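You operate a simulated robot arm through the tools that you are given. There is no shell and no other tool. Be economical: measure what you need, move in short steps, check, and stop when the job is done.

You run a simulated robot arm. Do the job below in one go: nothing can be reset, and whatever is moved stays where it is left.

TASK
Play the glass-lid music box and wind it again.
Fine: purple pad off the lid and on the desk; glass lid shut at the end. Set down upright: purple pad.
Where things are to end (x, y in the base frame): purple pad within 6 cm of [69, 6].

The check looks at the end state, three seconds after you hand in, the way a careful person would. Anything else that was tipped, shoved, dropped, spilled or broken makes it a failure. A push-on lid holds only when it is set on centred and level and pressed home; a screw cap is set on level and turned clockwise until tight.

THE ROBOT
A 7-joint arm with a two-finger parallel gripper, fixed in place. Base frame: the origin is at the foot of the arm, x ahead of it, y to its left, z up. Units: cm, rad, N and s.
With the tool pointing down near the work surface it reaches from about 30 to 68 cm from the base axis. Its first joint turns from -1.152 to 1.152 rad. Payload 1.57 kg.
The TCP is the grasp point between the finger pads, 3 cm short of the fingertips. In the tool frame z runs along the fingers and y along their closing line. Largest opening 11 cm; finger width 2.4, thickness 1.2; the body of the gripper, 4.8 by 11.2 cm, starts 7.8 cm behind the TCP.
Orientation is that of the tool frame in the base frame, as a unit quaternion [x, y, z, w]. With the fingers straight down and closing along the base's y, the tool's x points along the base's -x, its y along +y and its z along -z.

THE INTERFACE
- The arm moves only by the tool send_rows. Its argument "targets" is one flat list of numbers, 7 for each row, row after row: the turn, a rotation vector about the base's x, y, z in rad, then the shift along the base's x, y, z in cm, then the finger opening in cm, from 0 to 11. In form: [wx, wy, wz, x, y, z, claw, wx, wy, wz, x, y, z, claw, ...]. A call has 1 to 20 rows; each row shifts and turns the commanded pose from where the row before left it. Each row takes 0.2 s and may step no farther than 5 cm and 0.15 rad from the row before; otherwise, or with a gripper value out of range, the whole call is refused. Where a pose cannot be reached the arm comes as near as it can. A force on the tool above 40 N (or 10 N above the force at the start of the call, whichever is more), or a blocked arm, ends the call early, and 0.2 s more pass. Each finger travels about 10.8 cm/s and halts on what it meets, pressing with about 32 N; the grip force reading is that of the motor and also rises with nothing between the fingers. The clock runs only during rows and for 0.2 s after the last one: add rows that do not move to give the fingers time. It gives the time, the measured TCP pose, the force on the tool (base axes), the opening and the grip force at its end, in the units of the frame above (readings bear some noise), with the torque about the TCP (base axes, N m) and any sound that the robot's microphone picked up.
- Cameras (640 x 400 px; columns grow to the right, rows downward): "scene" is fixed at [14.43, -37.49, 142.28]; the picture's right is [0.93, -0.38, 0.00], its down [-0.22, -0.54, -0.81] and it looks along [0.31, 0.75, -0.59] (base axes); focal length 327 px, centre (320, 200). "wrist" rides on the gripper at [7, 1.6, -14.1] in the tool frame; the picture's right is [-0.23, 0.97, 0.00], its down [-0.85, -0.20, -0.48] and it looks along [-0.47, -0.11, 0.88] (tool axes); focal length 222 px, centre (320, 200). There is no depth. A picture from a camera that has moved, and an enlarged one, comes with that camera's place and axes in the base frame and with its lens. The place of the scene camera against the robot may be out by one fixed shift of up to 2.5 cm in any direction.
- grab_frame(camera): a new picture of that camera. It takes no simulated time.
- inspect(camera, box): a new picture of the part [left, top, right, bottom] of that camera's present view, enlarged. It takes no simulated time.
- hand_in(): hands the job in; it is judged then, once.

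Go step by step. Nothing tells you positions but the pictures and the camera data: compare them with the known pose of the tool, close in by small moves and look again before you grip or let go. The budget is 120 turns and 68 pictures, counting those below and the enlarged ones. Unless the task says otherwise, let go and move clear before handing in, and close with one line.

The tools are called after "Emit:" as name(argument=value, ...) on one line, values as JSON. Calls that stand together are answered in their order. send_rows: Moves the arm, as the interface text tells. Its arguments: {"type":"object","properties":{"targets":{"type":"array","items":{"type":"number"}}},"required":["targets"]} The other tools are called the same way: grab_frame (camera) takes a picture; inspect (camera, box) takes an enlarged picture of a part of a camera's view; hand_in () hands the job in.

At the start:

```text
t: 0.0
position: [36.28, -0.69, 109.86]
orientation: [-0.001, 1.0, 0.001, 0.0]
contact_force: [0.6, 0.6, 0.3]
ft_torque: [0.0, -0.02, -0.01]
gripper_width: 11.02
gripper_force: 0.1
```

scene: 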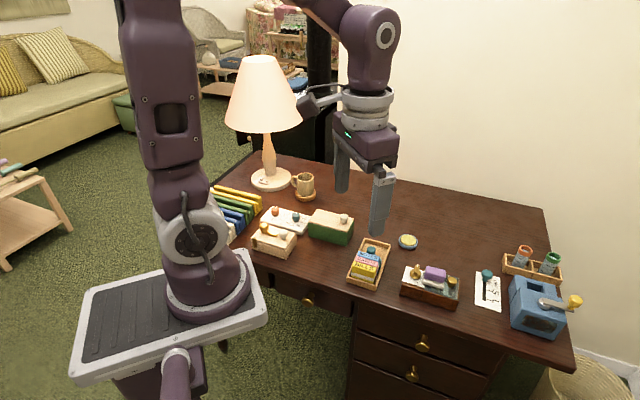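
wrist: 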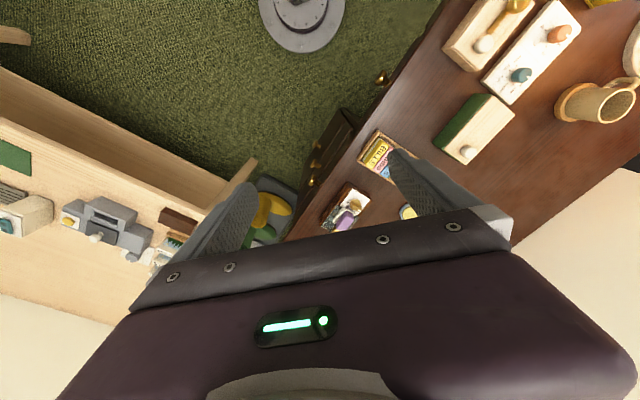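

I see a desk with several boxes; the glass-lid music box with the purple pad seems to be near pixel (432,285). I'll look closer.

Emit:
inspect(camera="scene", box=[380, 230, 480, 320])

Emit:
inspect(camera="scene", box=[240, 180, 400, 300])

Emit:
inspect(camera="scene", box=[460, 230, 600, 340])

```text
4.44 times, centred on (430, 275) of scene
camera zoom: at [14.43, -37.49, 142.28], right [0.93, -0.38, 0.0], down [-0.22, -0.54, -0.81], along [0.31, 0.75, -0.59], focal length 1454 px, centre (-169, -133)
```

zoom: 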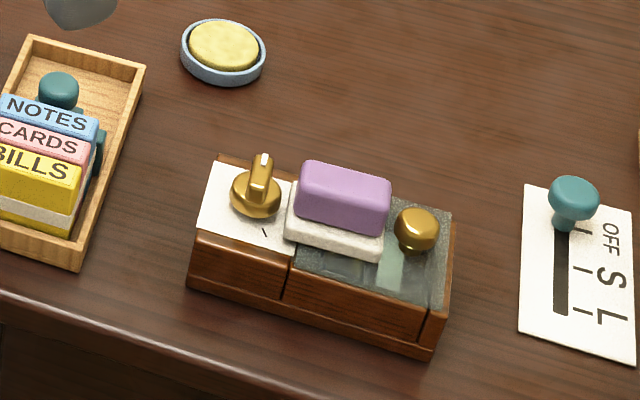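

```text
3.33 times, centred on (320, 240) of scene
camera zoom: at [14.43, -37.49, 142.28], right [0.93, -0.38, 0.0], down [-0.22, -0.54, -0.81], along [0.31, 0.75, -0.59], focal length 1091 px, centre (320, 67)
```

zoom: 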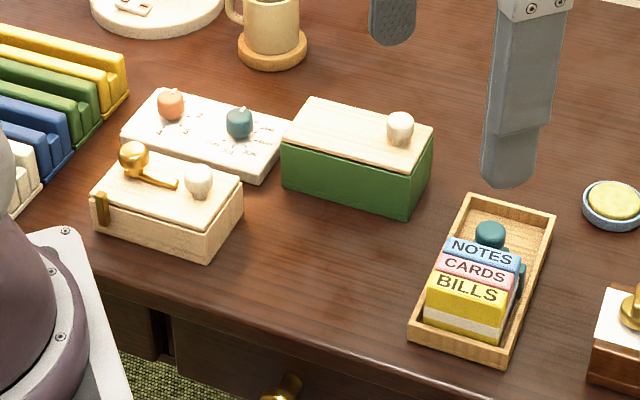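

```text
3.64 times, centred on (530, 285) of scene
camera zoom: at [14.43, -37.49, 142.28], right [0.93, -0.38, 0.0], down [-0.22, -0.54, -0.81], along [0.31, 0.75, -0.59], focal length 1190 px, centre (-444, -109)
```

zoom: 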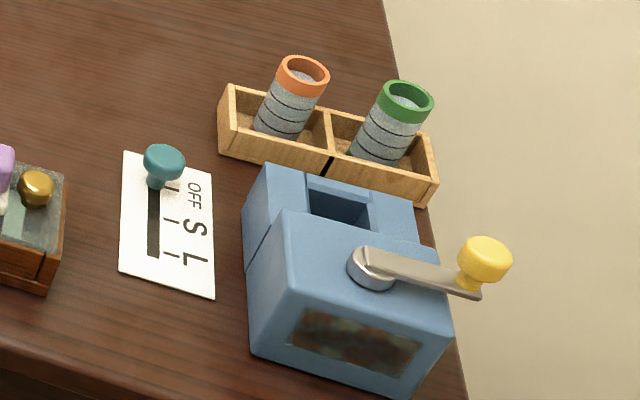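

The music box has a brass winding key on the left, the purple pad on the glass lid, and a brass knob at the right, at roughly (59, 0, ~78). I'll move closer for a wrist view.

Emit:
send_rows(targets=[0, 0, 0, 2.8, 0.14, -2.5, 11, 0, 0, 0, 2.8, 0.14, -2.5, 11, 0, 0, 0, 2.8, 0.14, -2.5, 11, 0, 0, 0, 2.8, 0.14, -2.5, 11, 0, 0, 0, 2.8, 0.14, -2.5, 11, 0, 0, 0, 0, 0, 0, 11])

Emit:
grab_frame(camera="wrist")

```text
t: 1.4
position: [50.29, -0.07, 97.39]
orientation: [0.001, 1.0, -0.001, 0.0]
contact_force: [0.1, 0.2, 0.2]
ft_torque: [0.0, -0.01, 0.02]
gripper_width: 10.97
gripper_force: 0.0
```

```text
62 pictures are left
camera wrist: at [43.42, 1.67, 111.66], right [0.23, 0.97, 0.0], down [0.85, -0.2, 0.48], along [0.47, -0.11, -0.88], focal length 222 px, centre (320, 200)
```

wrist: 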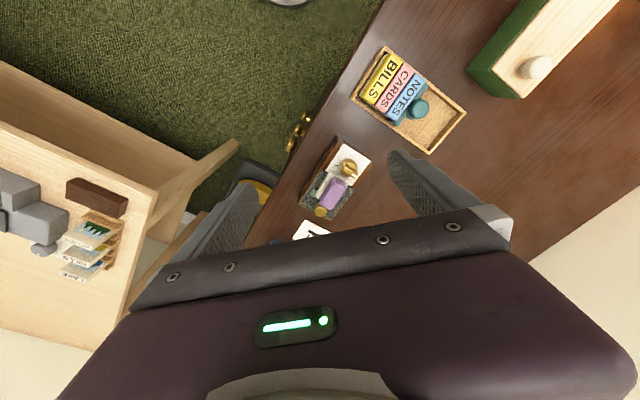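

I see the pad near (62, -1). A zoom and the scene view will help me fix its height.

Emit:
inspect(camera="wrist", box=[270, 130, 400, 260])

Emit:
inspect(camera="scene", box=[340, 160, 500, 320])

```text
3.08 times, centred on (335, 195) of wrist
camera zoom: at [43.42, 1.67, 111.66], right [0.23, 0.97, 0.0], down [0.85, -0.2, 0.48], along [0.47, -0.11, -0.88], focal length 684 px, centre (274, 215)
```

zoom: 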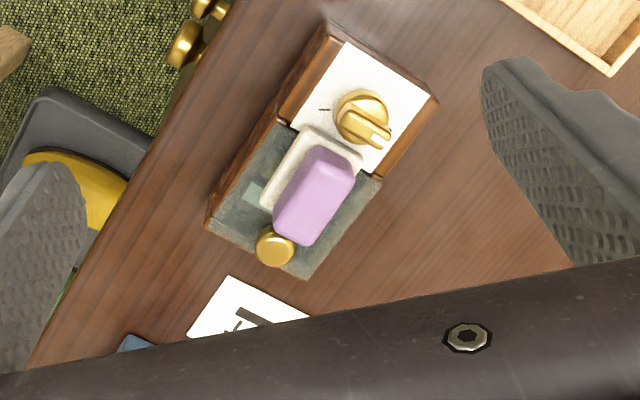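

```text
2.50 times, centred on (420, 240) of scene
camera zoom: at [14.44, -37.49, 142.28], right [0.93, -0.38, 0.0], down [-0.22, -0.54, -0.81], along [0.31, 0.75, -0.59], focal length 818 px, centre (70, 100)
```

zoom: 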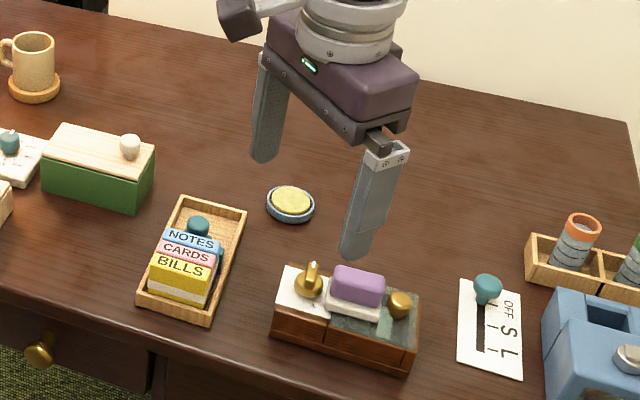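

The pad is at about (59.6, 0, 80) after correcting the scene camera by the fingertips, and the box's long axis runs about -45° in yaw. I'll turn the tool to suit, go above and look.

Emit:
send_rows(targets=[0, 0, -0.131, 1.5, 0.1, -0.5, 11, 0, 0, -0.131, 1.5, 0.1, -0.5, 11, 0, 0, -0.131, 1.5, 0.1, -0.5, 11, 0, 0, -0.131, 1.5, 0.1, -0.5, 11, 0, 0, -0.131, 1.5, 0.1, -0.5, 11, 0, 0, -0.131, 1.5, 0.1, -0.5, 11, 0, 0, 0, 0, 0, 0, 11])

Emit:
inspect(camera="wrist", box=[220, 80, 440, 300])

```text
t: 3.0
position: [59.09, 0.61, 94.25]
orientation: [0.384, 0.923, 0.0, 0.0]
contact_force: [-0.5, 1.3, -0.9]
ft_torque: [0.01, 0.0, 0.0]
gripper_width: 10.99
gripper_force: 0.0
```

```text
1.82 times, centred on (330, 190) of wrist
camera zoom: at [55.51, 6.82, 108.52], right [0.85, 0.53, 0.0], down [0.46, -0.75, 0.48], along [0.25, -0.41, -0.88], focal length 404 px, centre (302, 218)
```

zoom: 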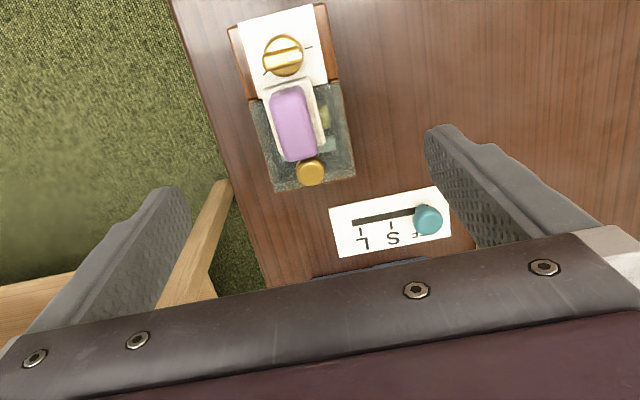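

The tool is now lined up with the pad, which is centred at about (59.2, -0.2). I'll descend part way and look at the layering from both cameras.

Emit:
send_rows(targets=[0, 0, 0, 0, -0.4, -3, 9, 0, 0, 0, 0, -0.4, -3, 9, 0, 0, 0, 0.1, 0, -3, 9, 0, 0, 0, 0, 0, 0, 9])

Emit:
inspect(camera="wrist", box=[220, 80, 440, 300])

Emit:
inspect(camera="scene", box=[390, 230, 480, 310])

```text
t: 4.0
position: [59.11, -0.11, 85.4]
orientation: [0.383, 0.924, 0.0, 0.0]
contact_force: [0.3, -0.2, -0.8]
ft_torque: [0.03, -0.02, -0.01]
gripper_width: 9.02
gripper_force: 0.0
```

```text
1.82 times, centred on (330, 190) of wrist
camera zoom: at [55.46, 6.01, 99.55], right [0.85, 0.53, 0.0], down [0.46, -0.75, 0.48], along [0.25, -0.41, -0.88], focal length 404 px, centre (302, 218)
```

zoom: 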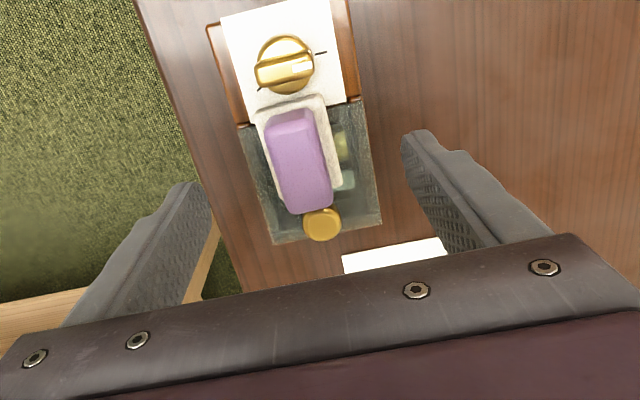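

```text
5.00 times, centred on (435, 270) of scene
camera zoom: at [14.43, -37.49, 142.28], right [0.93, -0.38, 0.0], down [-0.22, -0.54, -0.81], along [0.31, 0.75, -0.59], focal length 1636 px, centre (-255, -150)
```

zoom: 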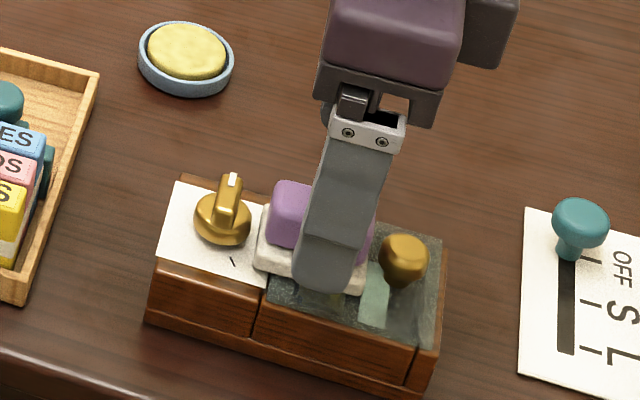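

The pad sits centred between the fingers. I'll go down another 3 cm and check tip height against the pad.

Emit:
send_rows(targets=[0, 0, 0, 0, -0.05, -1.5, 7, 0, 0, 0, 0, -0.05, -1.5, 7, 0, 0, 0, 0, 0, 0, 7])

Emit:
inspect(camera="wrist", box=[220, 80, 440, 300])

Emit:
inspect(camera="scene", box=[400, 240, 470, 300])

```text
t: 4.8
position: [59.28, -0.22, 82.36]
orientation: [0.383, 0.924, 0.0, 0.0]
contact_force: [0.4, -0.1, -0.3]
ft_torque: [-0.03, 0.03, 0.01]
gripper_width: 7.0
gripper_force: 0.1
```

```text
1.82 times, centred on (330, 190) of wrist
camera zoom: at [55.52, 5.95, 96.62], right [0.85, 0.53, 0.0], down [0.46, -0.75, 0.48], along [0.25, -0.41, -0.88], focal length 404 px, centre (302, 218)
```

zoom: 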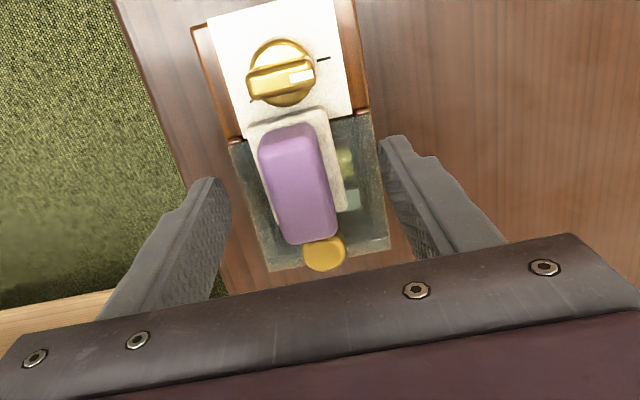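

```text
6.67 times, centred on (435, 270) of scene
camera zoom: at [14.43, -37.49, 142.28], right [0.93, -0.38, 0.0], down [-0.22, -0.54, -0.81], along [0.31, 0.75, -0.59], focal length 2182 px, centre (-447, -267)
```

zoom: 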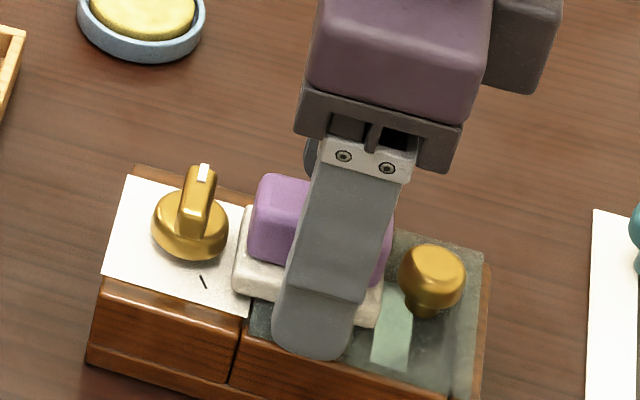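

I'm just above the lid. I'll lower a bit more with the force guard and close on the purple part.

Emit:
send_rows(targets=[0, 0, 0, 0, 0, -0.5, 7, 0, 0, 0, 0, 0, -0.5, 6, 0, 0, 0, 0, 0, 0, 5, 0, 0, 0, 0, 0, 0, 4.2, 0, 0, 0, 0, 0, 0, 4.2])

Emit:
inspect(camera="wrist", box=[220, 80, 440, 300])

Emit:
inspect(camera="scene", box=[400, 240, 470, 300])

```text
t: 6.0
position: [59.14, -0.19, 81.47]
orientation: [0.383, 0.924, -0.001, 0.001]
contact_force: [-5.9, -5.3, 27.5]
ft_torque: [-0.27, 0.41, 0.08]
gripper_width: 4.75
gripper_force: 3.5
```

```text
1.82 times, centred on (330, 190) of wrist
camera zoom: at [55.44, 5.84, 95.66], right [0.85, 0.53, 0.0], down [0.46, -0.75, 0.48], along [0.25, -0.41, -0.88], focal length 404 px, centre (302, 218)
```

zoom: 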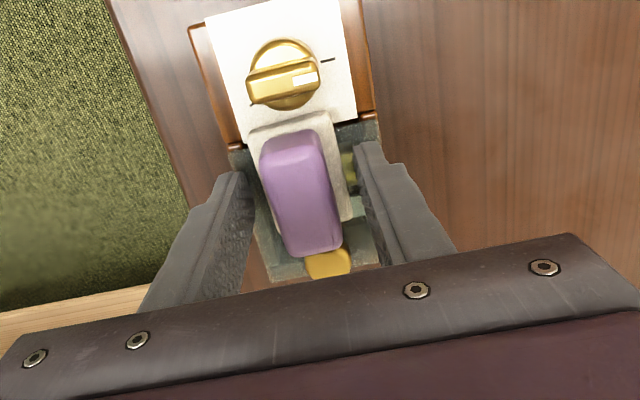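

```text
6.67 times, centred on (435, 270) of scene
camera zoom: at [14.37, -37.5, 142.28], right [0.93, -0.38, 0.0], down [-0.22, -0.54, -0.81], along [0.31, 0.75, -0.59], focal length 2182 px, centre (-447, -267)
```

zoom: 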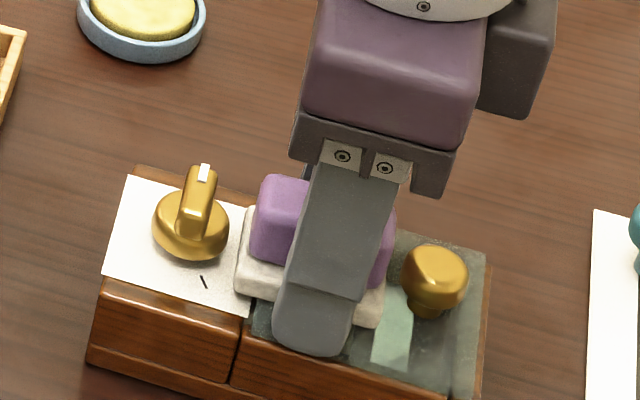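

The fingertips touched the lid (lid top is at z≈78.4). I'll back up 0.7 cm and then close on the pad.

Emit:
send_rows(targets=[0, 0, 0, 0, 0, 0.7, 5.2, 0, 0, 0, 0, 0, 0.2, 5.2, 0, 0, 0, 0, 0, 0, 5.2])

Emit:
send_rows(targets=[0, 0, 0, 0, 0, 0, 4.4, 0, 0, 0, 0, 0, 0, 3.6, 0, 0, 0, 0, 0, 0, 3, 0, 0, 0, 0, 0, 0, 2.4, 0, 0, 0, 0, 0, 0, 2.4])

Emit:
inspect(camera="wrist", box=[220, 80, 440, 300])

```text
t: 6.8
position: [59.2, -0.31, 82.28]
orientation: [0.383, 0.924, 0.0, -0.001]
contact_force: [0.4, 0.1, 0.0]
ft_torque: [0.01, 0.03, -0.01]
gripper_width: 5.21
gripper_force: 0.1
```

```text
t: 8.0
position: [59.09, -0.22, 82.2]
orientation: [0.383, 0.924, 0.0, 0.0]
contact_force: [0.8, -0.3, 1.0]
ft_torque: [0.0, 0.0, -0.01]
gripper_width: 3.46
gripper_force: 32.2
```

```text
1.82 times, centred on (330, 190) of wrist
camera zoom: at [55.42, 5.87, 96.46], right [0.85, 0.53, 0.0], down [0.46, -0.75, 0.48], along [0.25, -0.41, -0.88], focal length 404 px, centre (302, 218)
```

zoom: 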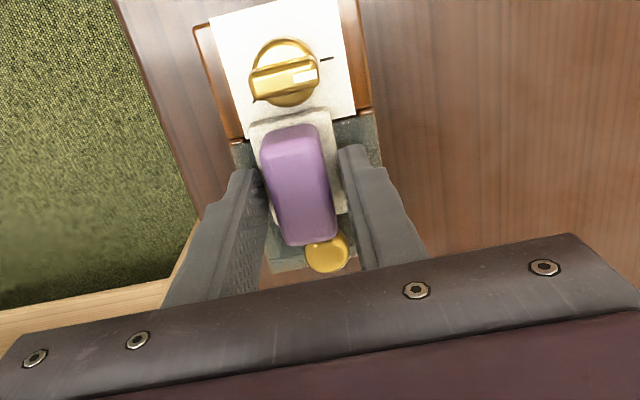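

The pad is gripped (3.46 cm wide). I'll lift it and carry it toward (66.5, 6.5), then look.

Emit:
send_rows(targets=[0, 0, 0, 0, 0, 1, 2.4, 0, 0, 0, 0, 0, 2, 2.4, 0, 0, 0, 0, 0, 2, 2.4, 0, 0, 0, 1.8, 1.7, 0, 2.4, 0, 0, 0, 1.8, 1.7, 0, 2.4, 0, 0, 0, 1.9, 1.7, 0, 2.4, 0, 0, 0, 1.9, 1.7, 0, 2.4, 0, 0, 0, 0, 0, 0, 2.4, 0, 0, 0, 0, 0, 0, 2.4])

Emit:
grab_frame(camera="wrist")

Emit:
inspect(camera="scene", box=[390, 210, 510, 310])

```text
t: 10.0
position: [66.47, 6.51, 87.27]
orientation: [0.383, 0.924, 0.0, 0.0]
contact_force: [-0.5, -0.4, -0.3]
ft_torque: [0.03, -0.04, -0.01]
gripper_width: 3.5
gripper_force: 32.1
```

```text
51 pictures are left
camera wrist: at [62.78, 12.6, 101.44], right [0.85, 0.53, 0.0], down [0.46, -0.75, 0.48], along [0.25, -0.41, -0.88], focal length 222 px, centre (320, 200)
```

wrist: 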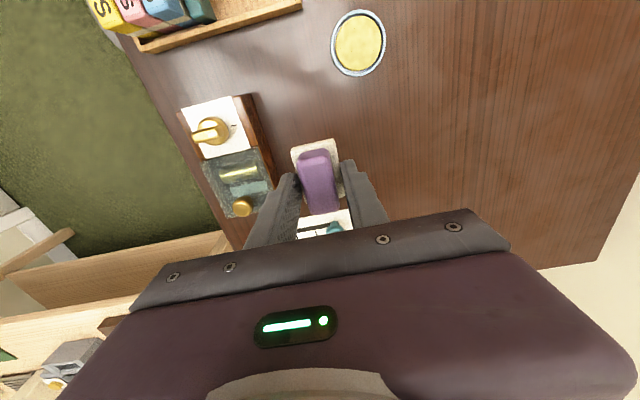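

```text
4.00 times, centred on (450, 260) of scene
camera zoom: at [14.44, -37.49, 142.28], right [0.93, -0.38, 0.0], down [-0.22, -0.54, -0.81], along [0.31, 0.75, -0.59], focal length 1309 px, centre (-200, -40)
```

zoom: 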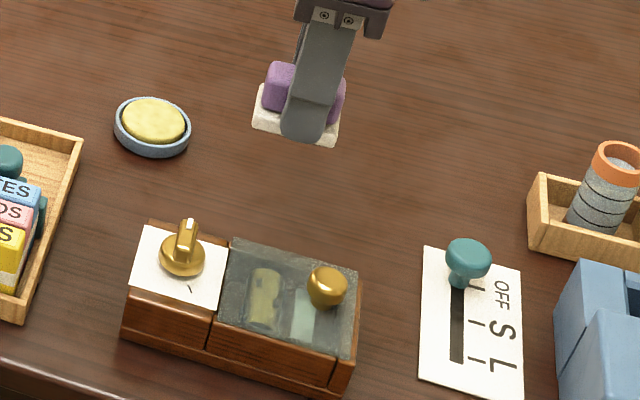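

The pad is held level and there is a clear spot beneath. I'll lower it gently until contact.

Emit:
send_rows(targets=[0, 0, 0, 0, 0, -2, 2.4, 0, 0, 0, 0, 0, -2, 2.4, 0, 0, 0, 0, 0, -2, 2.4, 0, 0, 0, 0, 0, -1, 2.4, 0, 0, 0, 0, 0, -0.5, 2.4, 0, 0, 0, 0, 0, -0.4, 2.4, 0, 0, 0, 0, 0, 0, 2.4])

Emit:
inspect(camera="scene", box=[390, 210, 510, 310])

```text
t: 11.6
position: [66.6, 6.7, 79.31]
orientation: [0.384, 0.923, 0.0, 0.0]
contact_force: [0.4, 0.8, -0.4]
ft_torque: [-0.03, -0.02, 0.0]
gripper_width: 3.47
gripper_force: 32.1
```

```text
4.00 times, centred on (450, 260) of scene
camera zoom: at [14.44, -37.49, 142.28], right [0.93, -0.38, 0.0], down [-0.22, -0.54, -0.81], along [0.31, 0.75, -0.59], focal length 1309 px, centre (-200, -40)
```

zoom: 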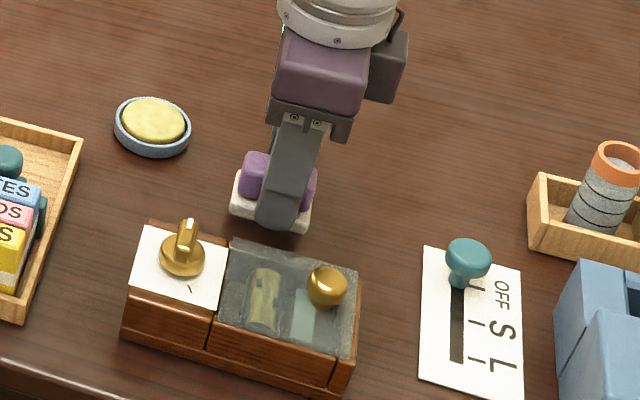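

Emit:
send_rows(targets=[0, 0, 0, 0, 0, -0.4, 2.4, 0, 0, 0, 0, 0, -0.4, 2.4, 0, 0, 0, 0, 0, -0.3, 2.4, 0, 0, 0, 0, 0, -0.3, 2.4, 0, 0, 0, 0, 0, -0.2, 2.4, 0, 0, 0, 0, 0, 0, 2.4])

```text
t: 13.0
position: [66.67, 6.69, 77.72]
orientation: [0.383, 0.924, 0.001, 0.0]
contact_force: [-3.1, 0.8, 7.7]
ft_torque: [0.0, 0.09, 0.0]
gripper_width: 3.47
gripper_force: 32.4
```

It is touching the desk (desk z≈73.9). I'll release slowly and rise.

Emit:
send_rows(targets=[0, 0, 0, 0, 0, 0, 3.4, 0, 0, 0, 0, 0, 0, 4, 0, 0, 0, 0, 0, 0, 4.8, 0, 0, 0, 0, 0, 0, 5, 0, 0, 0, 0, 0, 2, 5, 0, 0, 0, 0, 0, 3, 5, 0, 0, 0, 0, 0, 3, 5, 0, 0, 0, 0, 0, 3, 5, 0, 0, 0, 0, 0, 3, 5, 0, 0, 0, 0, 0, 0, 5])

Emit:
inspect(camera="scene", box=[390, 220, 490, 310])

Emit:
grab_frame(camera="wrist")

```text
t: 15.2
position: [66.79, 6.51, 91.67]
orientation: [0.384, 0.924, 0.0, 0.0]
contact_force: [-0.3, 0.3, 0.3]
ft_torque: [-0.01, 0.03, -0.02]
gripper_width: 5.01
gripper_force: 0.1
```

```text
4.44 times, centred on (440, 265) of scene
camera zoom: at [14.43, -37.49, 142.28], right [0.93, -0.38, 0.0], down [-0.22, -0.54, -0.81], along [0.31, 0.75, -0.59], focal length 1454 px, centre (-213, -89)
```

zoom: 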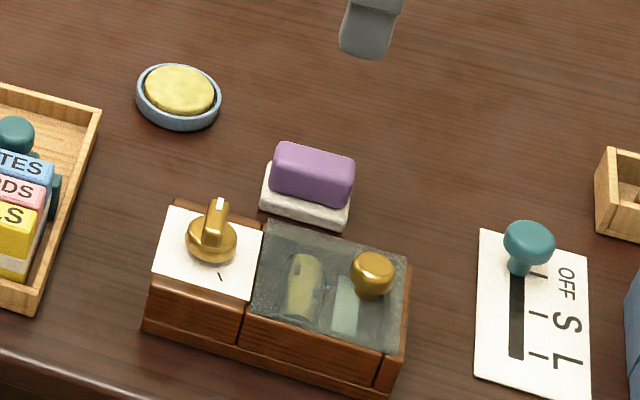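

```text
47 pictures are left
camera wrist: at [63.06, 12.74, 105.91], right [0.85, 0.53, 0.0], down [0.46, -0.75, 0.48], along [0.25, -0.41, -0.88], focal length 222 px, centre (320, 200)
```

wrist: 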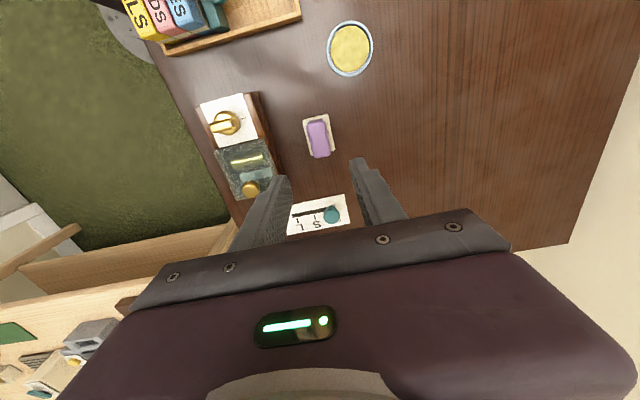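

The pad stands upright on the desk. Next I'll look at the lid up close: hinge pins appear to be beside the key plate, with the brass knob at the free end.

Emit:
send_rows(targets=[0, 0, 0, -1.5, -1.8, -0.5, 5, 0, 0, 0, -1.5, -1.8, -0.5, 5, 0, 0, 0, -1.5, -1.8, -0.5, 5, 0, 0, 0, -0.8, -1.8, -0.5, 5, 0, 0, 0, 0, 0, 0, 5])

Emit:
inspect(camera="wrist", box=[240, 90, 400, 230])

```text
t: 16.4
position: [61.4, -0.67, 89.65]
orientation: [0.384, 0.923, 0.0, 0.0]
contact_force: [0.4, 0.3, -0.5]
ft_torque: [0.04, 0.0, 0.01]
gripper_width: 5.02
gripper_force: 0.1
```

```text
2.86 times, centred on (320, 160) of wrist
camera zoom: at [57.68, 5.45, 103.89], right [0.85, 0.53, 0.0], down [0.46, -0.75, 0.48], along [0.25, -0.41, -0.88], focal length 635 px, centre (320, 314)
```

zoom: 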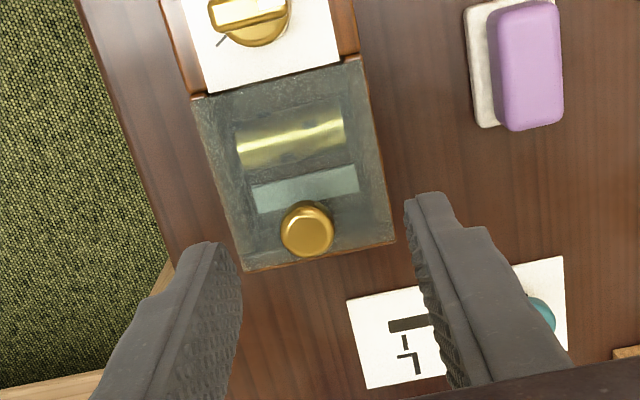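

The lid is about 6.6 × 7.5 cm, hinged at about (58.1, 1.4), and the knob is at about (61.9, -2.5). I'll go above the knob and check before gripping.

Emit:
send_rows(targets=[0, 0, 0, 0.3, -0.9, -1.5, 4.6, 0, 0, 0, 0.25, -0.9, -2, 4.6, 0, 0, 0, 0, 0, -2, 4.6, 0, 0, 0, 0, 0, 0, 4.6])

Emit:
inspect(camera="wrist", box=[240, 90, 400, 230])

Emit:
inspect(camera="scene", box=[400, 240, 470, 310])

```text
t: 17.4
position: [61.89, -2.32, 84.28]
orientation: [0.383, 0.924, 0.0, 0.0]
contact_force: [0.0, 0.0, 0.8]
ft_torque: [0.02, -0.01, -0.01]
gripper_width: 4.59
gripper_force: 0.0
```

```text
2.86 times, centred on (320, 160) of wrist
camera zoom: at [58.18, 3.72, 98.48], right [0.85, 0.53, 0.0], down [0.46, -0.75, 0.48], along [0.25, -0.41, -0.88], focal length 635 px, centre (320, 314)
```

zoom: 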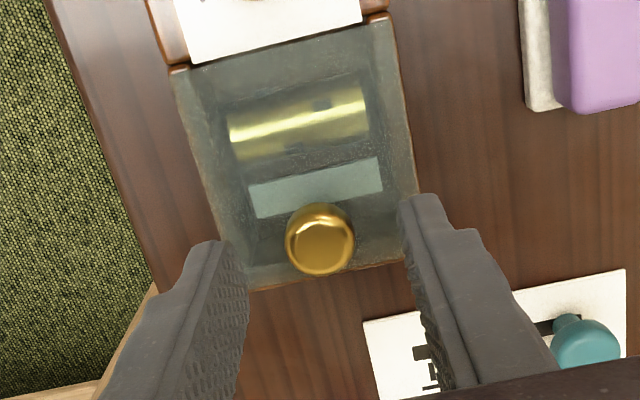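

```text
5.71 times, centred on (435, 275) of scene
camera zoom: at [14.43, -37.49, 142.28], right [0.93, -0.38, 0.0], down [-0.22, -0.54, -0.81], along [0.31, 0.75, -0.59], focal length 1870 px, centre (-337, -229)
```

zoom: 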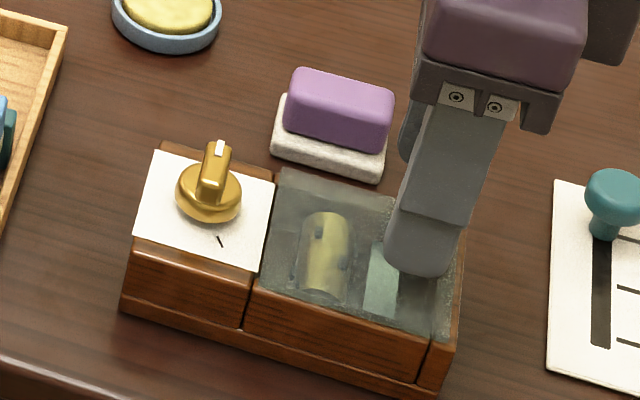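

The knob is centred between the fingers. I'll descend and grip.

Emit:
send_rows(targets=[0, 0, 0, 0, -0.1, -1, 4.6, 0, 0, 0, 0, 0, -1, 4.6, 0, 0, 0, 0, 0, 0, 3.6, 0, 0, 0, 0, 0, 0, 2.6, 0, 0, 0, 0, 0, 0, 1.4, 0, 0, 0, 0, 0, 0, 1.4])

Emit:
inspect(camera="wrist", box=[240, 90, 400, 230])

```text
t: 18.8
position: [61.93, -2.58, 82.19]
orientation: [0.383, 0.924, 0.0, 0.0]
contact_force: [0.8, 0.1, 0.4]
ft_torque: [-0.07, -0.03, 0.0]
gripper_width: 2.13
gripper_force: 31.3
```

```text
2.86 times, centred on (320, 160) of wrist
camera zoom: at [58.22, 3.6, 96.45], right [0.85, 0.53, 0.0], down [0.46, -0.75, 0.48], along [0.25, -0.41, -0.88], focal length 635 px, centre (320, 314)
```

zoom: 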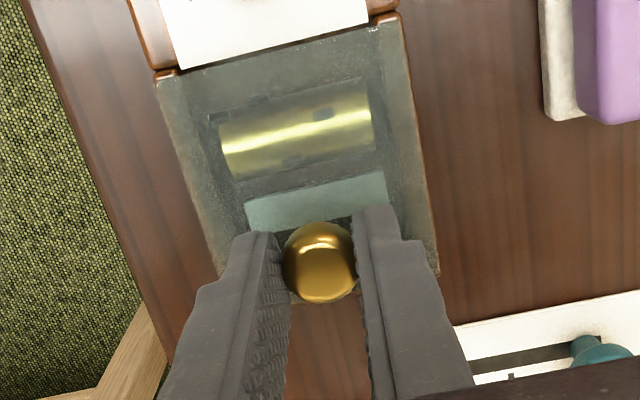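

The knob is gripped. Now I'll raise the lid along its hinge arc, 0.2 rad at first, watching forces.

Emit:
send_rows(targets=[-0.0707, -0.0707, 0, -0.309, 0.309, 0.529, 1.4, -0.0707, -0.0707, 0, -0.344, 0.344, 0.482, 1.4, 0, 0, 0, 0, 0, 0, 1.4])

Emit:
inspect(camera="scene", box=[400, 240, 470, 310])

```text
t: 19.6
position: [61.47, -1.86, 83.28]
orientation: [0.381, 0.919, -0.038, 0.093]
contact_force: [-1.0, 1.2, 2.6]
ft_torque: [0.56, 0.53, 0.04]
gripper_width: 2.11
gripper_force: 31.7
```

```text
5.71 times, centred on (435, 275) of scene
camera zoom: at [14.43, -37.49, 142.28], right [0.93, -0.38, 0.0], down [-0.22, -0.54, -0.81], along [0.31, 0.75, -0.59], focal length 1870 px, centre (-337, -229)
```

zoom: 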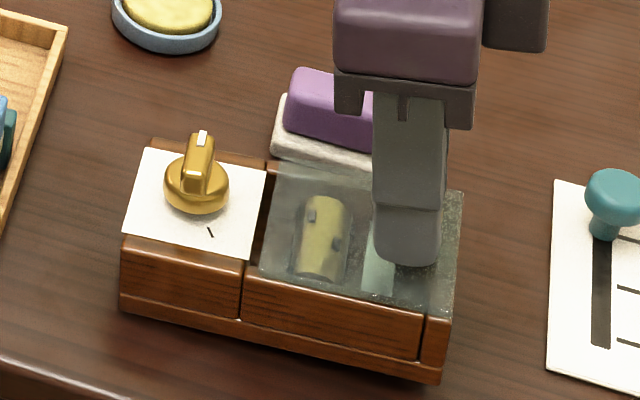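

The whole box seems to have tilted a little rather than the lid opening. I'll go back down immediately and compare.

Emit:
send_rows(targets=[0.0707, 0.0707, 0, 0.344, -0.344, -0.482, 1.4, 0.0707, 0.0707, 0, 0.309, -0.309, -0.529, 1.4, 0, 0, 0, 0, 0, 0, 1.4])

Emit:
inspect(camera="scene", box=[400, 240, 470, 310])

Emit:
inspect(camera="wrist", box=[220, 20, 420, 230])

```text
t: 20.4
position: [61.96, -2.52, 82.36]
orientation: [0.382, 0.924, 0.0, 0.0]
contact_force: [0.0, -0.7, -6.2]
ft_torque: [-0.35, -0.34, 0.01]
gripper_width: 2.12
gripper_force: 32.1
```

```text
5.71 times, centred on (435, 275) of scene
camera zoom: at [14.44, -37.49, 142.28], right [0.93, -0.38, 0.0], down [-0.22, -0.54, -0.81], along [0.31, 0.75, -0.59], focal length 1870 px, centre (-337, -229)
```

zoom: 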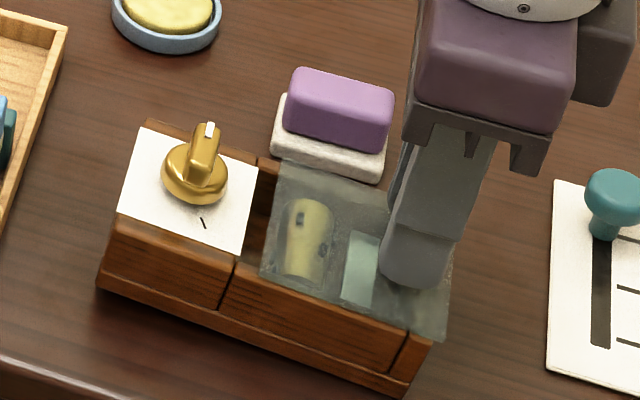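

```text
1.90 times, centred on (320, 125) of wrist
camera zoom: at [58.24, 3.55, 96.52], right [0.85, 0.53, 0.0], down [0.46, -0.75, 0.48], along [0.25, -0.41, -0.88], focal length 423 px, centre (320, 343)
```

zoom: 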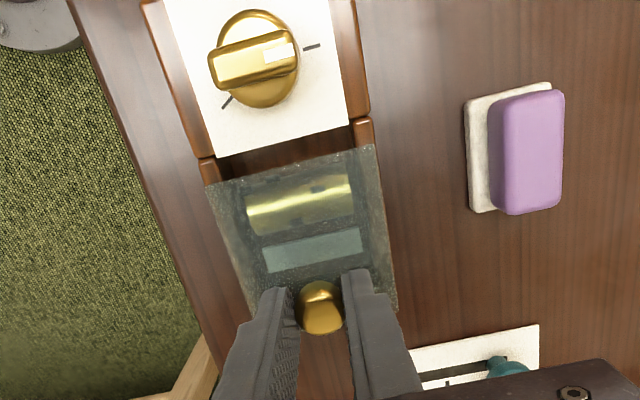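

The lid is actually a sliding lid: it has slid about 1 cm out toward the right end while the box shifted a little. I'll ease the load, release the knob and see how everything sits.

Emit:
send_rows(targets=[0, 0, 0, 0, 0, -0.15, 1.4, 0, 0, 0, 0, 0, -0.1, 1.4, 0, 0, 0, 0, 0, 0, 1.4])

```text
t: 21.2
position: [61.9, -2.57, 82.08]
orientation: [0.383, 0.924, 0.001, 0.001]
contact_force: [-1.1, -1.0, 13.2]
ft_torque: [-0.57, -0.54, 0.01]
gripper_width: 2.15
gripper_force: 31.9
```

Emit:
send_rows(targets=[0, 0, 0, 0, 0, 0.1, 1.8, 0, 0, 0, 0, 0, 0, 2.4, 0, 0, 0, 0, 0, 0, 3.2, 0, 0, 0, 0, 0, 0, 4, 0, 0, 0, 0, 0, 2, 4.4, 0, 0, 0, 0, 0, 3, 4.4, 0, 0, 0, 0, 0, 3, 4.4, 0, 0, 0, 0, 0, 0, 4.4])

Emit:
inspect(camera="scene", box=[400, 240, 470, 310])

Emit:
inspect(camera="wrist", box=[220, 60, 400, 230])

```text
t: 23.0
position: [61.79, -2.48, 90.32]
orientation: [0.384, 0.924, 0.0, 0.0]
contact_force: [0.1, -0.5, 0.0]
ft_torque: [-0.05, 0.01, 0.0]
gripper_width: 4.39
gripper_force: 0.0
```

```text
5.71 times, centred on (435, 275) of scene
camera zoom: at [14.43, -37.49, 142.28], right [0.93, -0.38, 0.0], down [-0.22, -0.54, -0.81], along [0.31, 0.75, -0.59], focal length 1870 px, centre (-337, -229)
```

zoom: 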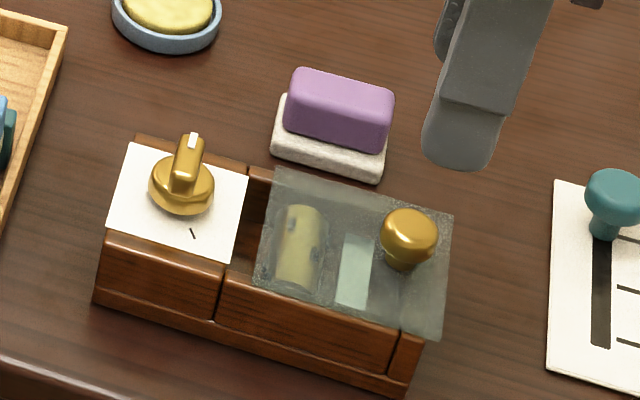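

```text
2.35 times, centred on (310, 145) of wrist
camera zoom: at [58.16, 3.63, 104.49], right [0.85, 0.53, 0.0], down [0.46, -0.75, 0.48], along [0.25, -0.41, -0.88], focal length 523 px, centre (344, 329)
```

zoom: 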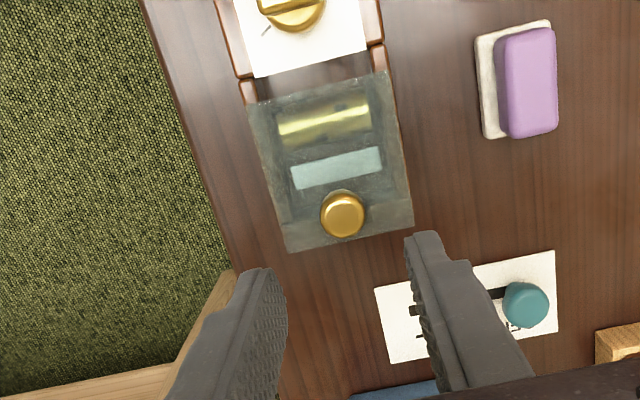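

The box sits flat again, and the lid is about 1.2 cm open. I'll re-grip the knob and draw the lid horizontally outward (+x, -y), listening for sound.

Emit:
send_rows(targets=[0, 0, 0, 0, 0, -3, 4.4, 0, 0, 0, 0, 0, -3, 4.4, 0, 0, 0, 0, 0, -2.1, 4.4, 0, 0, 0, 0, 0, 0, 3.4, 0, 0, 0, 0, 0, 0, 2.4, 0, 0, 0, 0, 0, 0, 1.6, 0, 0, 0, 0, 0, 0, 1.6])

Emit:
send_rows(targets=[0, 0, 0, 0.28, -0.28, 0, 1.6, 0, 0, 0, 0.28, -0.28, 0, 1.6, 0, 0, 0, 0.28, -0.28, 0, 1.6, 0, 0, 0, 0.28, -0.28, 0, 1.6, 0, 0, 0, 0, 0, 0, 1.6])

Emit:
inspect(camera="scene", box=[400, 240, 470, 310])

```text
t: 24.6
position: [61.99, -2.52, 82.12]
orientation: [0.384, 0.923, 0.0, 0.0]
contact_force: [-2.4, -2.4, -0.6]
ft_torque: [-0.28, -0.1, 0.07]
gripper_width: 2.13
gripper_force: 32.1
```

```text
t: 25.8
position: [63.23, -3.76, 82.19]
orientation: [0.383, 0.924, 0.001, 0.002]
contact_force: [3.4, 3.2, 18.0]
ft_torque: [0.13, 0.07, -0.02]
gripper_width: 2.16
gripper_force: 32.2
```

```text
5.71 times, centred on (435, 275) of scene
camera zoom: at [14.41, -37.48, 142.29], right [0.93, -0.38, 0.0], down [-0.22, -0.54, -0.81], along [0.31, 0.75, -0.59], focal length 1870 px, centre (-337, -229)
```

zoom: 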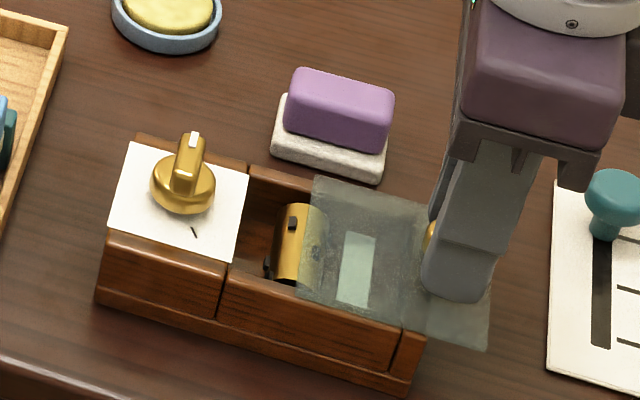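

The lid slides smoothly with the box staying put. I'll open another 2 cm.

Emit:
send_rows(targets=[0, 0, 0, 0, 0, 0.1, 1.6, 0, 0, 0, 0.28, -0.28, 0, 1.6, 0, 0, 0, 0.28, -0.28, 0, 1.6, 0, 0, 0, 0.28, -0.28, 0, 1.6, 0, 0, 0, 0.28, -0.28, 0, 1.6, 0, 0, 0, 0.28, -0.28, 0, 1.6, 0, 0, 0, 0, 0, 0, 1.6])

Emit:
inspect(camera="scene", box=[400, 240, 470, 310])

```text
t: 27.4
position: [64.37, -5.1, 82.07]
orientation: [0.384, 0.924, 0.0, 0.0]
contact_force: [-0.4, -1.1, 2.0]
ft_torque: [-0.39, -0.37, 0.01]
gripper_width: 2.11
gripper_force: 31.6
```

```text
5.71 times, centred on (435, 275) of scene
camera zoom: at [14.43, -37.49, 142.28], right [0.93, -0.38, 0.0], down [-0.22, -0.54, -0.81], along [0.31, 0.75, -0.59], focal length 1870 px, centre (-337, -229)
```

zoom: 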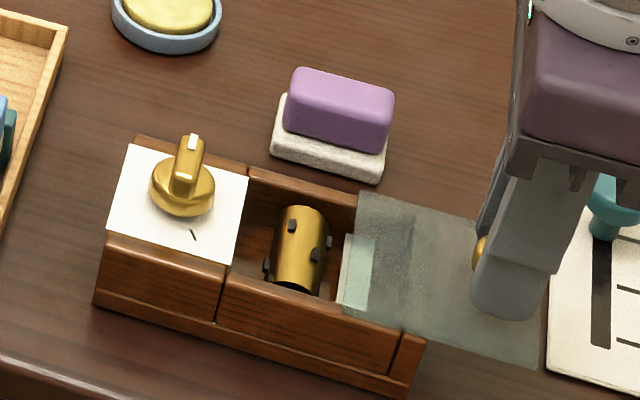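

No sound yet with the lid ~4 cm open. I'll look closely at the mechanism.

Emit:
inspect(camera="wrist", box=[240, 20, 400, 150])

Emit:
inspect(camera="scene", box=[410, 255, 450, 300])

```text
3.08 times, centred on (320, 85) of wrist
camera zoom: at [60.75, 1.05, 96.29], right [0.85, 0.53, 0.0], down [0.46, -0.75, 0.48], along [0.25, -0.41, -0.88], focal length 684 px, centre (320, 554)
```

zoom: 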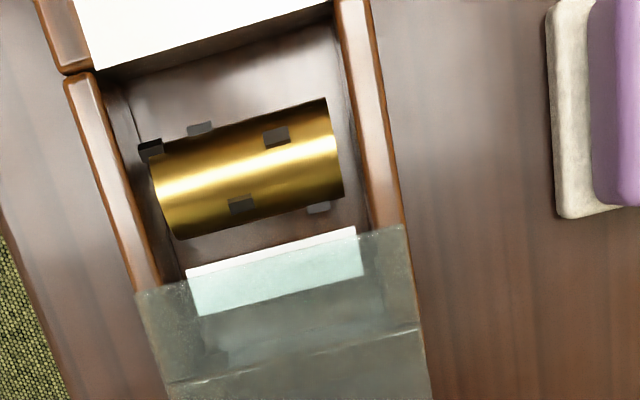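

```text
8.89 times, centred on (430, 278) of scene
camera zoom: at [14.43, -37.49, 142.28], right [0.93, -0.38, 0.0], down [-0.22, -0.54, -0.81], along [0.31, 0.75, -0.59], focal length 2909 px, centre (-658, -489)
```

zoom: 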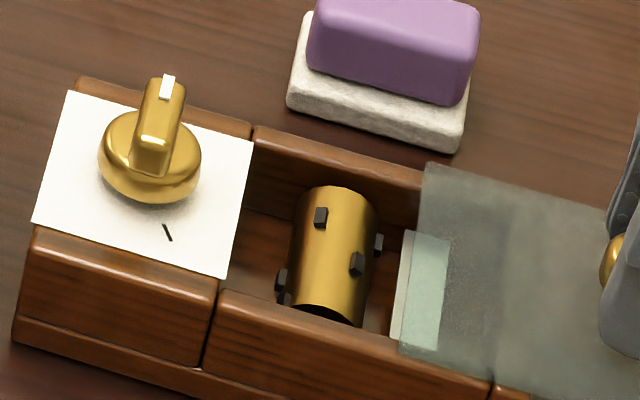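

The drum and comb are exposed; the drum isn't moving yet. I'll draw the lid further open, holding it.

Emit:
send_rows(targets=[0, 0, 0, 0.28, -0.28, 0, 1.6, 0, 0, 0, 0.28, -0.28, 0, 1.6, 0, 0, 0, 0.28, -0.28, 0, 1.6, 0, 0, 0, 0.28, -0.28, 0, 1.6, 0, 0, 0, 0, 0, 0, 1.6, 0, 0, 0, 0, 0, 0, 1.6])

Emit:
inspect(camera="scene", box=[400, 240, 470, 310])

```text
t: 28.8
position: [65.61, -6.08, 82.02]
orientation: [0.383, 0.924, 0.0, 0.001]
contact_force: [-1.7, 1.5, 0.8]
ft_torque: [0.35, 0.33, -0.01]
gripper_width: 2.1
gripper_force: 31.8
```

```text
5.71 times, centred on (435, 275) of scene
camera zoom: at [14.43, -37.49, 142.28], right [0.93, -0.38, 0.0], down [-0.22, -0.54, -0.81], along [0.31, 0.75, -0.59], focal length 1870 px, centre (-337, -229)
```

zoom: 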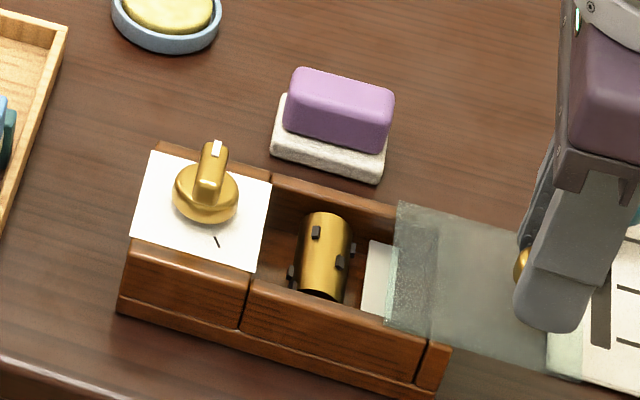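

The lid has reached its stop (the box was drawn back nearly to its original place). I'll hold for some seconds and listen/watch the key.

Emit:
send_rows(targets=[0, 0, 0, 0, 0, 0, 1.6, 0, 0, 0, 0, 0, 0, 1.6, 0, 0, 0, 0, 0, 0, 1.6, 0, 0, 0, 0, 0, 0, 1.6, 0, 0, 0, 0, 0, 0, 1.6, 0, 0, 0, 0, 0, 0, 1.6, 0, 0, 0, 0, 0, 0, 1.6, 0, 0, 0, 0, 0, 0, 1.6, 0, 0, 0, 0, 0, 0, 1.6, 0, 0, 0, 0, 0, 0, 1.6])

Emit:
inspect(camera="scene", box=[410, 255, 450, 300])

```text
t: 31.0
position: [65.55, -6.2, 82.07]
orientation: [0.384, 0.923, 0.0, 0.0]
contact_force: [-0.7, 0.4, -0.1]
ft_torque: [-0.02, -0.03, -0.02]
gripper_width: 2.15
gripper_force: 32.0
```

```text
8.89 times, centred on (430, 278) of scene
camera zoom: at [14.44, -37.49, 142.28], right [0.93, -0.38, 0.0], down [-0.22, -0.54, -0.81], along [0.31, 0.75, -0.59], focal length 2909 px, centre (-658, -489)
```

zoom: 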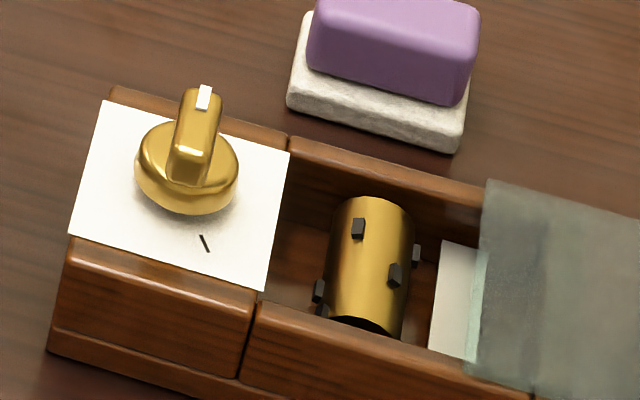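

The lid stays at its stop and nothing starts by itself. I'll release the knob gently and look into the box from close above for a start lever.

Emit:
send_rows(targets=[0, 0, 0, 0, 0, 0, 2.2, 0, 0, 0, 0, 0, 0, 3.2, 0, 0, 0, 0, 0, 0, 4.4, 0, 0, 0, 0, 0, 0, 4.4, 0, 0, 0, 0, 0, 2, 4.4, 0, 0, 0, 0, 0, 3, 4.4, 0, 0, 0, -1, 1.2, 1, 4.4, 0, 0, 0, -1.5, 1.5, 0, 4.4, 0, 0, 0, -1.5, 1.5, 0, 4.4, 0, 0, 0, -1.5, 1.5, 0, 4.4, 0, 0, 0, 0, 0, 0, 4.4])

Emit:
inspect(camera="wrist", box=[240, 70, 400, 230])

```text
t: 33.4
position: [59.9, -0.39, 88.03]
orientation: [0.384, 0.923, 0.0, -0.001]
contact_force: [0.1, -0.2, 0.0]
ft_torque: [0.02, 0.0, -0.01]
gripper_width: 4.39
gripper_force: 0.1
```

```text
2.50 times, centred on (320, 150) of wrist
camera zoom: at [56.26, 5.77, 102.3], right [0.85, 0.53, 0.0], down [0.46, -0.75, 0.48], along [0.25, -0.41, -0.88], focal length 555 px, centre (320, 325)
```

zoom: 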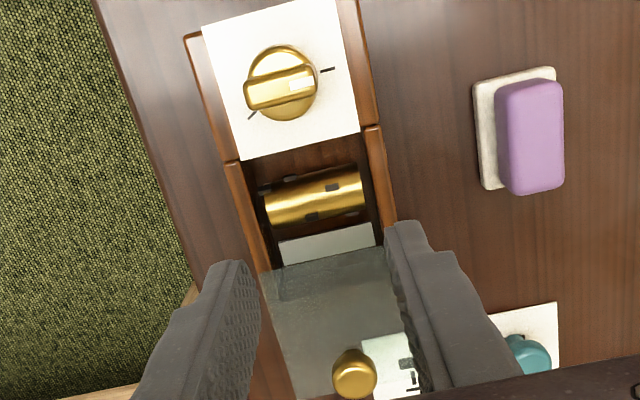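

There's no lever inside — only pinned drum and comb — so the key must drive it; its white pointer is at the back tick, with a second tick at the front. I'll move over the key at (56.1, 3.4) and turn the gripper by +90° to grip the key's bar.

Emit:
send_rows(targets=[0, 0, 0.1428, -0.345, 0.34, 0, 4.4, 0, 0, 0.1428, -0.345, 0.34, 0, 4.4, 0, 0, 0.1428, -0.345, 0.34, 0, 4.4, 0, 0, 0.1428, -0.345, 0.34, 0, 4.4, 0, 0, 0.1428, -0.345, 0.34, 0, 4.4, 0, 0, 0.1428, -0.345, 0.34, 0, 4.4, 0, 0, 0.1428, -0.345, 0.34, 0, 4.4, 0, 0, 0.1428, -0.345, 0.34, 0, 4.4, 0, 0, 0.1428, -0.345, 0.34, 0, 4.4, 0, 0, 0.1428, -0.345, 0.34, 0, 4.4, 0, 0, 0.1428, -0.345, 0.34, 0, 4.4, 0, 0, 0, 0, 0, 0, 4.4])

Emit:
inspect(camera="wrist", box=[240, 90, 400, 230])

Emit:
inspect(camera="scene", box=[400, 240, 470, 310])

```text
t: 36.0
position: [56.35, 3.22, 88.12]
orientation: [-0.383, 0.924, 0.0, 0.0]
contact_force: [-0.2, 0.1, 0.7]
ft_torque: [0.02, 0.02, 0.0]
gripper_width: 4.41
gripper_force: 0.0
```

```text
2.86 times, centred on (320, 160) of wrist
camera zoom: at [50.28, -0.53, 102.29], right [-0.53, 0.85, 0.0], down [0.75, 0.46, 0.48], along [0.41, 0.25, -0.88], focal length 635 px, centre (320, 314)
```

zoom: 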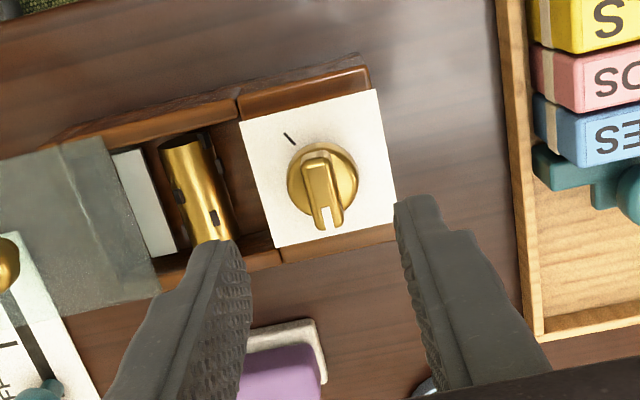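

```text
5.71 times, centred on (435, 275) of scene
camera zoom: at [14.43, -37.49, 142.28], right [0.93, -0.38, 0.0], down [-0.22, -0.54, -0.81], along [0.31, 0.75, -0.59], focal length 1870 px, centre (-337, -229)
```

zoom: 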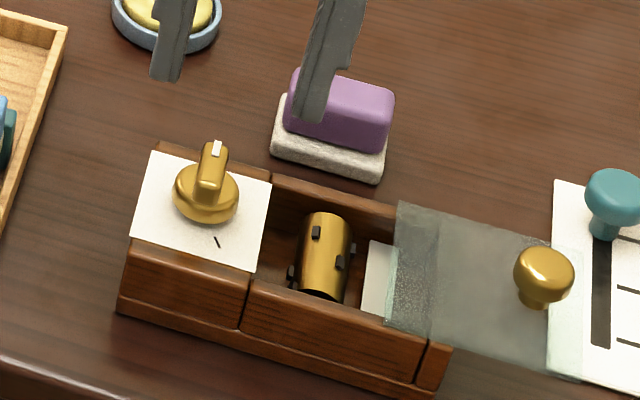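

The key's bar is between the fingers, key centre about (55.95, 3.1). I'll lower so that the tips straddle the bar and close gently.

Emit:
send_rows(targets=[0, 0, 0, -0.35, -0.1, -2, 3.4, 0, 0, 0, 0, 0, -2, 3.4, 0, 0, 0, 0, 0, -0.9, 3.4, 0, 0, 0, 0, 0, 0, 3.4])

Emit:
inspect(camera="wrist", box=[240, 90, 400, 230])

Emit:
inspect(camera="scene", box=[410, 250, 450, 290])

```text
t: 37.0
position: [56.11, 3.15, 83.2]
orientation: [-0.382, 0.924, -0.001, 0.0]
contact_force: [-0.7, 0.7, 0.3]
ft_torque: [0.0, -0.03, -0.01]
gripper_width: 3.38
gripper_force: 0.0
```

```text
2.86 times, centred on (320, 160) of wrist
camera zoom: at [49.95, -0.55, 97.41], right [-0.53, 0.85, 0.0], down [0.75, 0.46, 0.48], along [0.41, 0.25, -0.88], focal length 635 px, centre (320, 314)
```

zoom: 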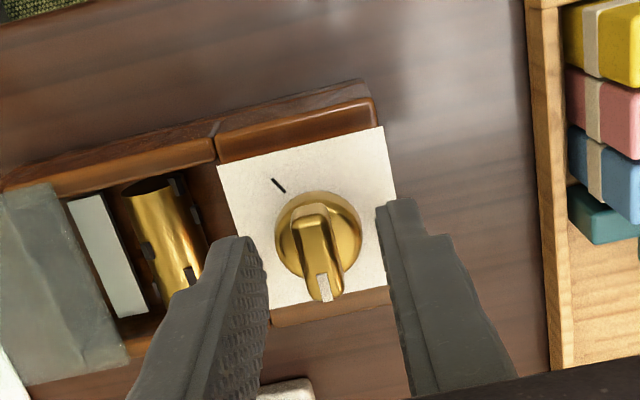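

```text
10.00 times, centred on (430, 270) of scene
camera zoom: at [14.43, -37.49, 142.28], right [0.93, -0.38, 0.0], down [-0.22, -0.54, -0.81], along [0.31, 0.75, -0.59], focal length 3273 px, centre (-780, -500)
```

zoom: 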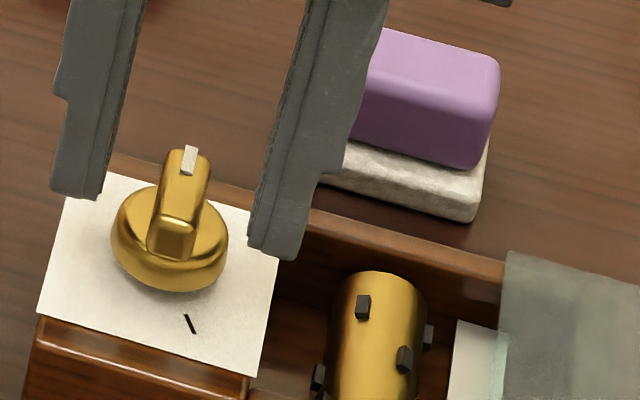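

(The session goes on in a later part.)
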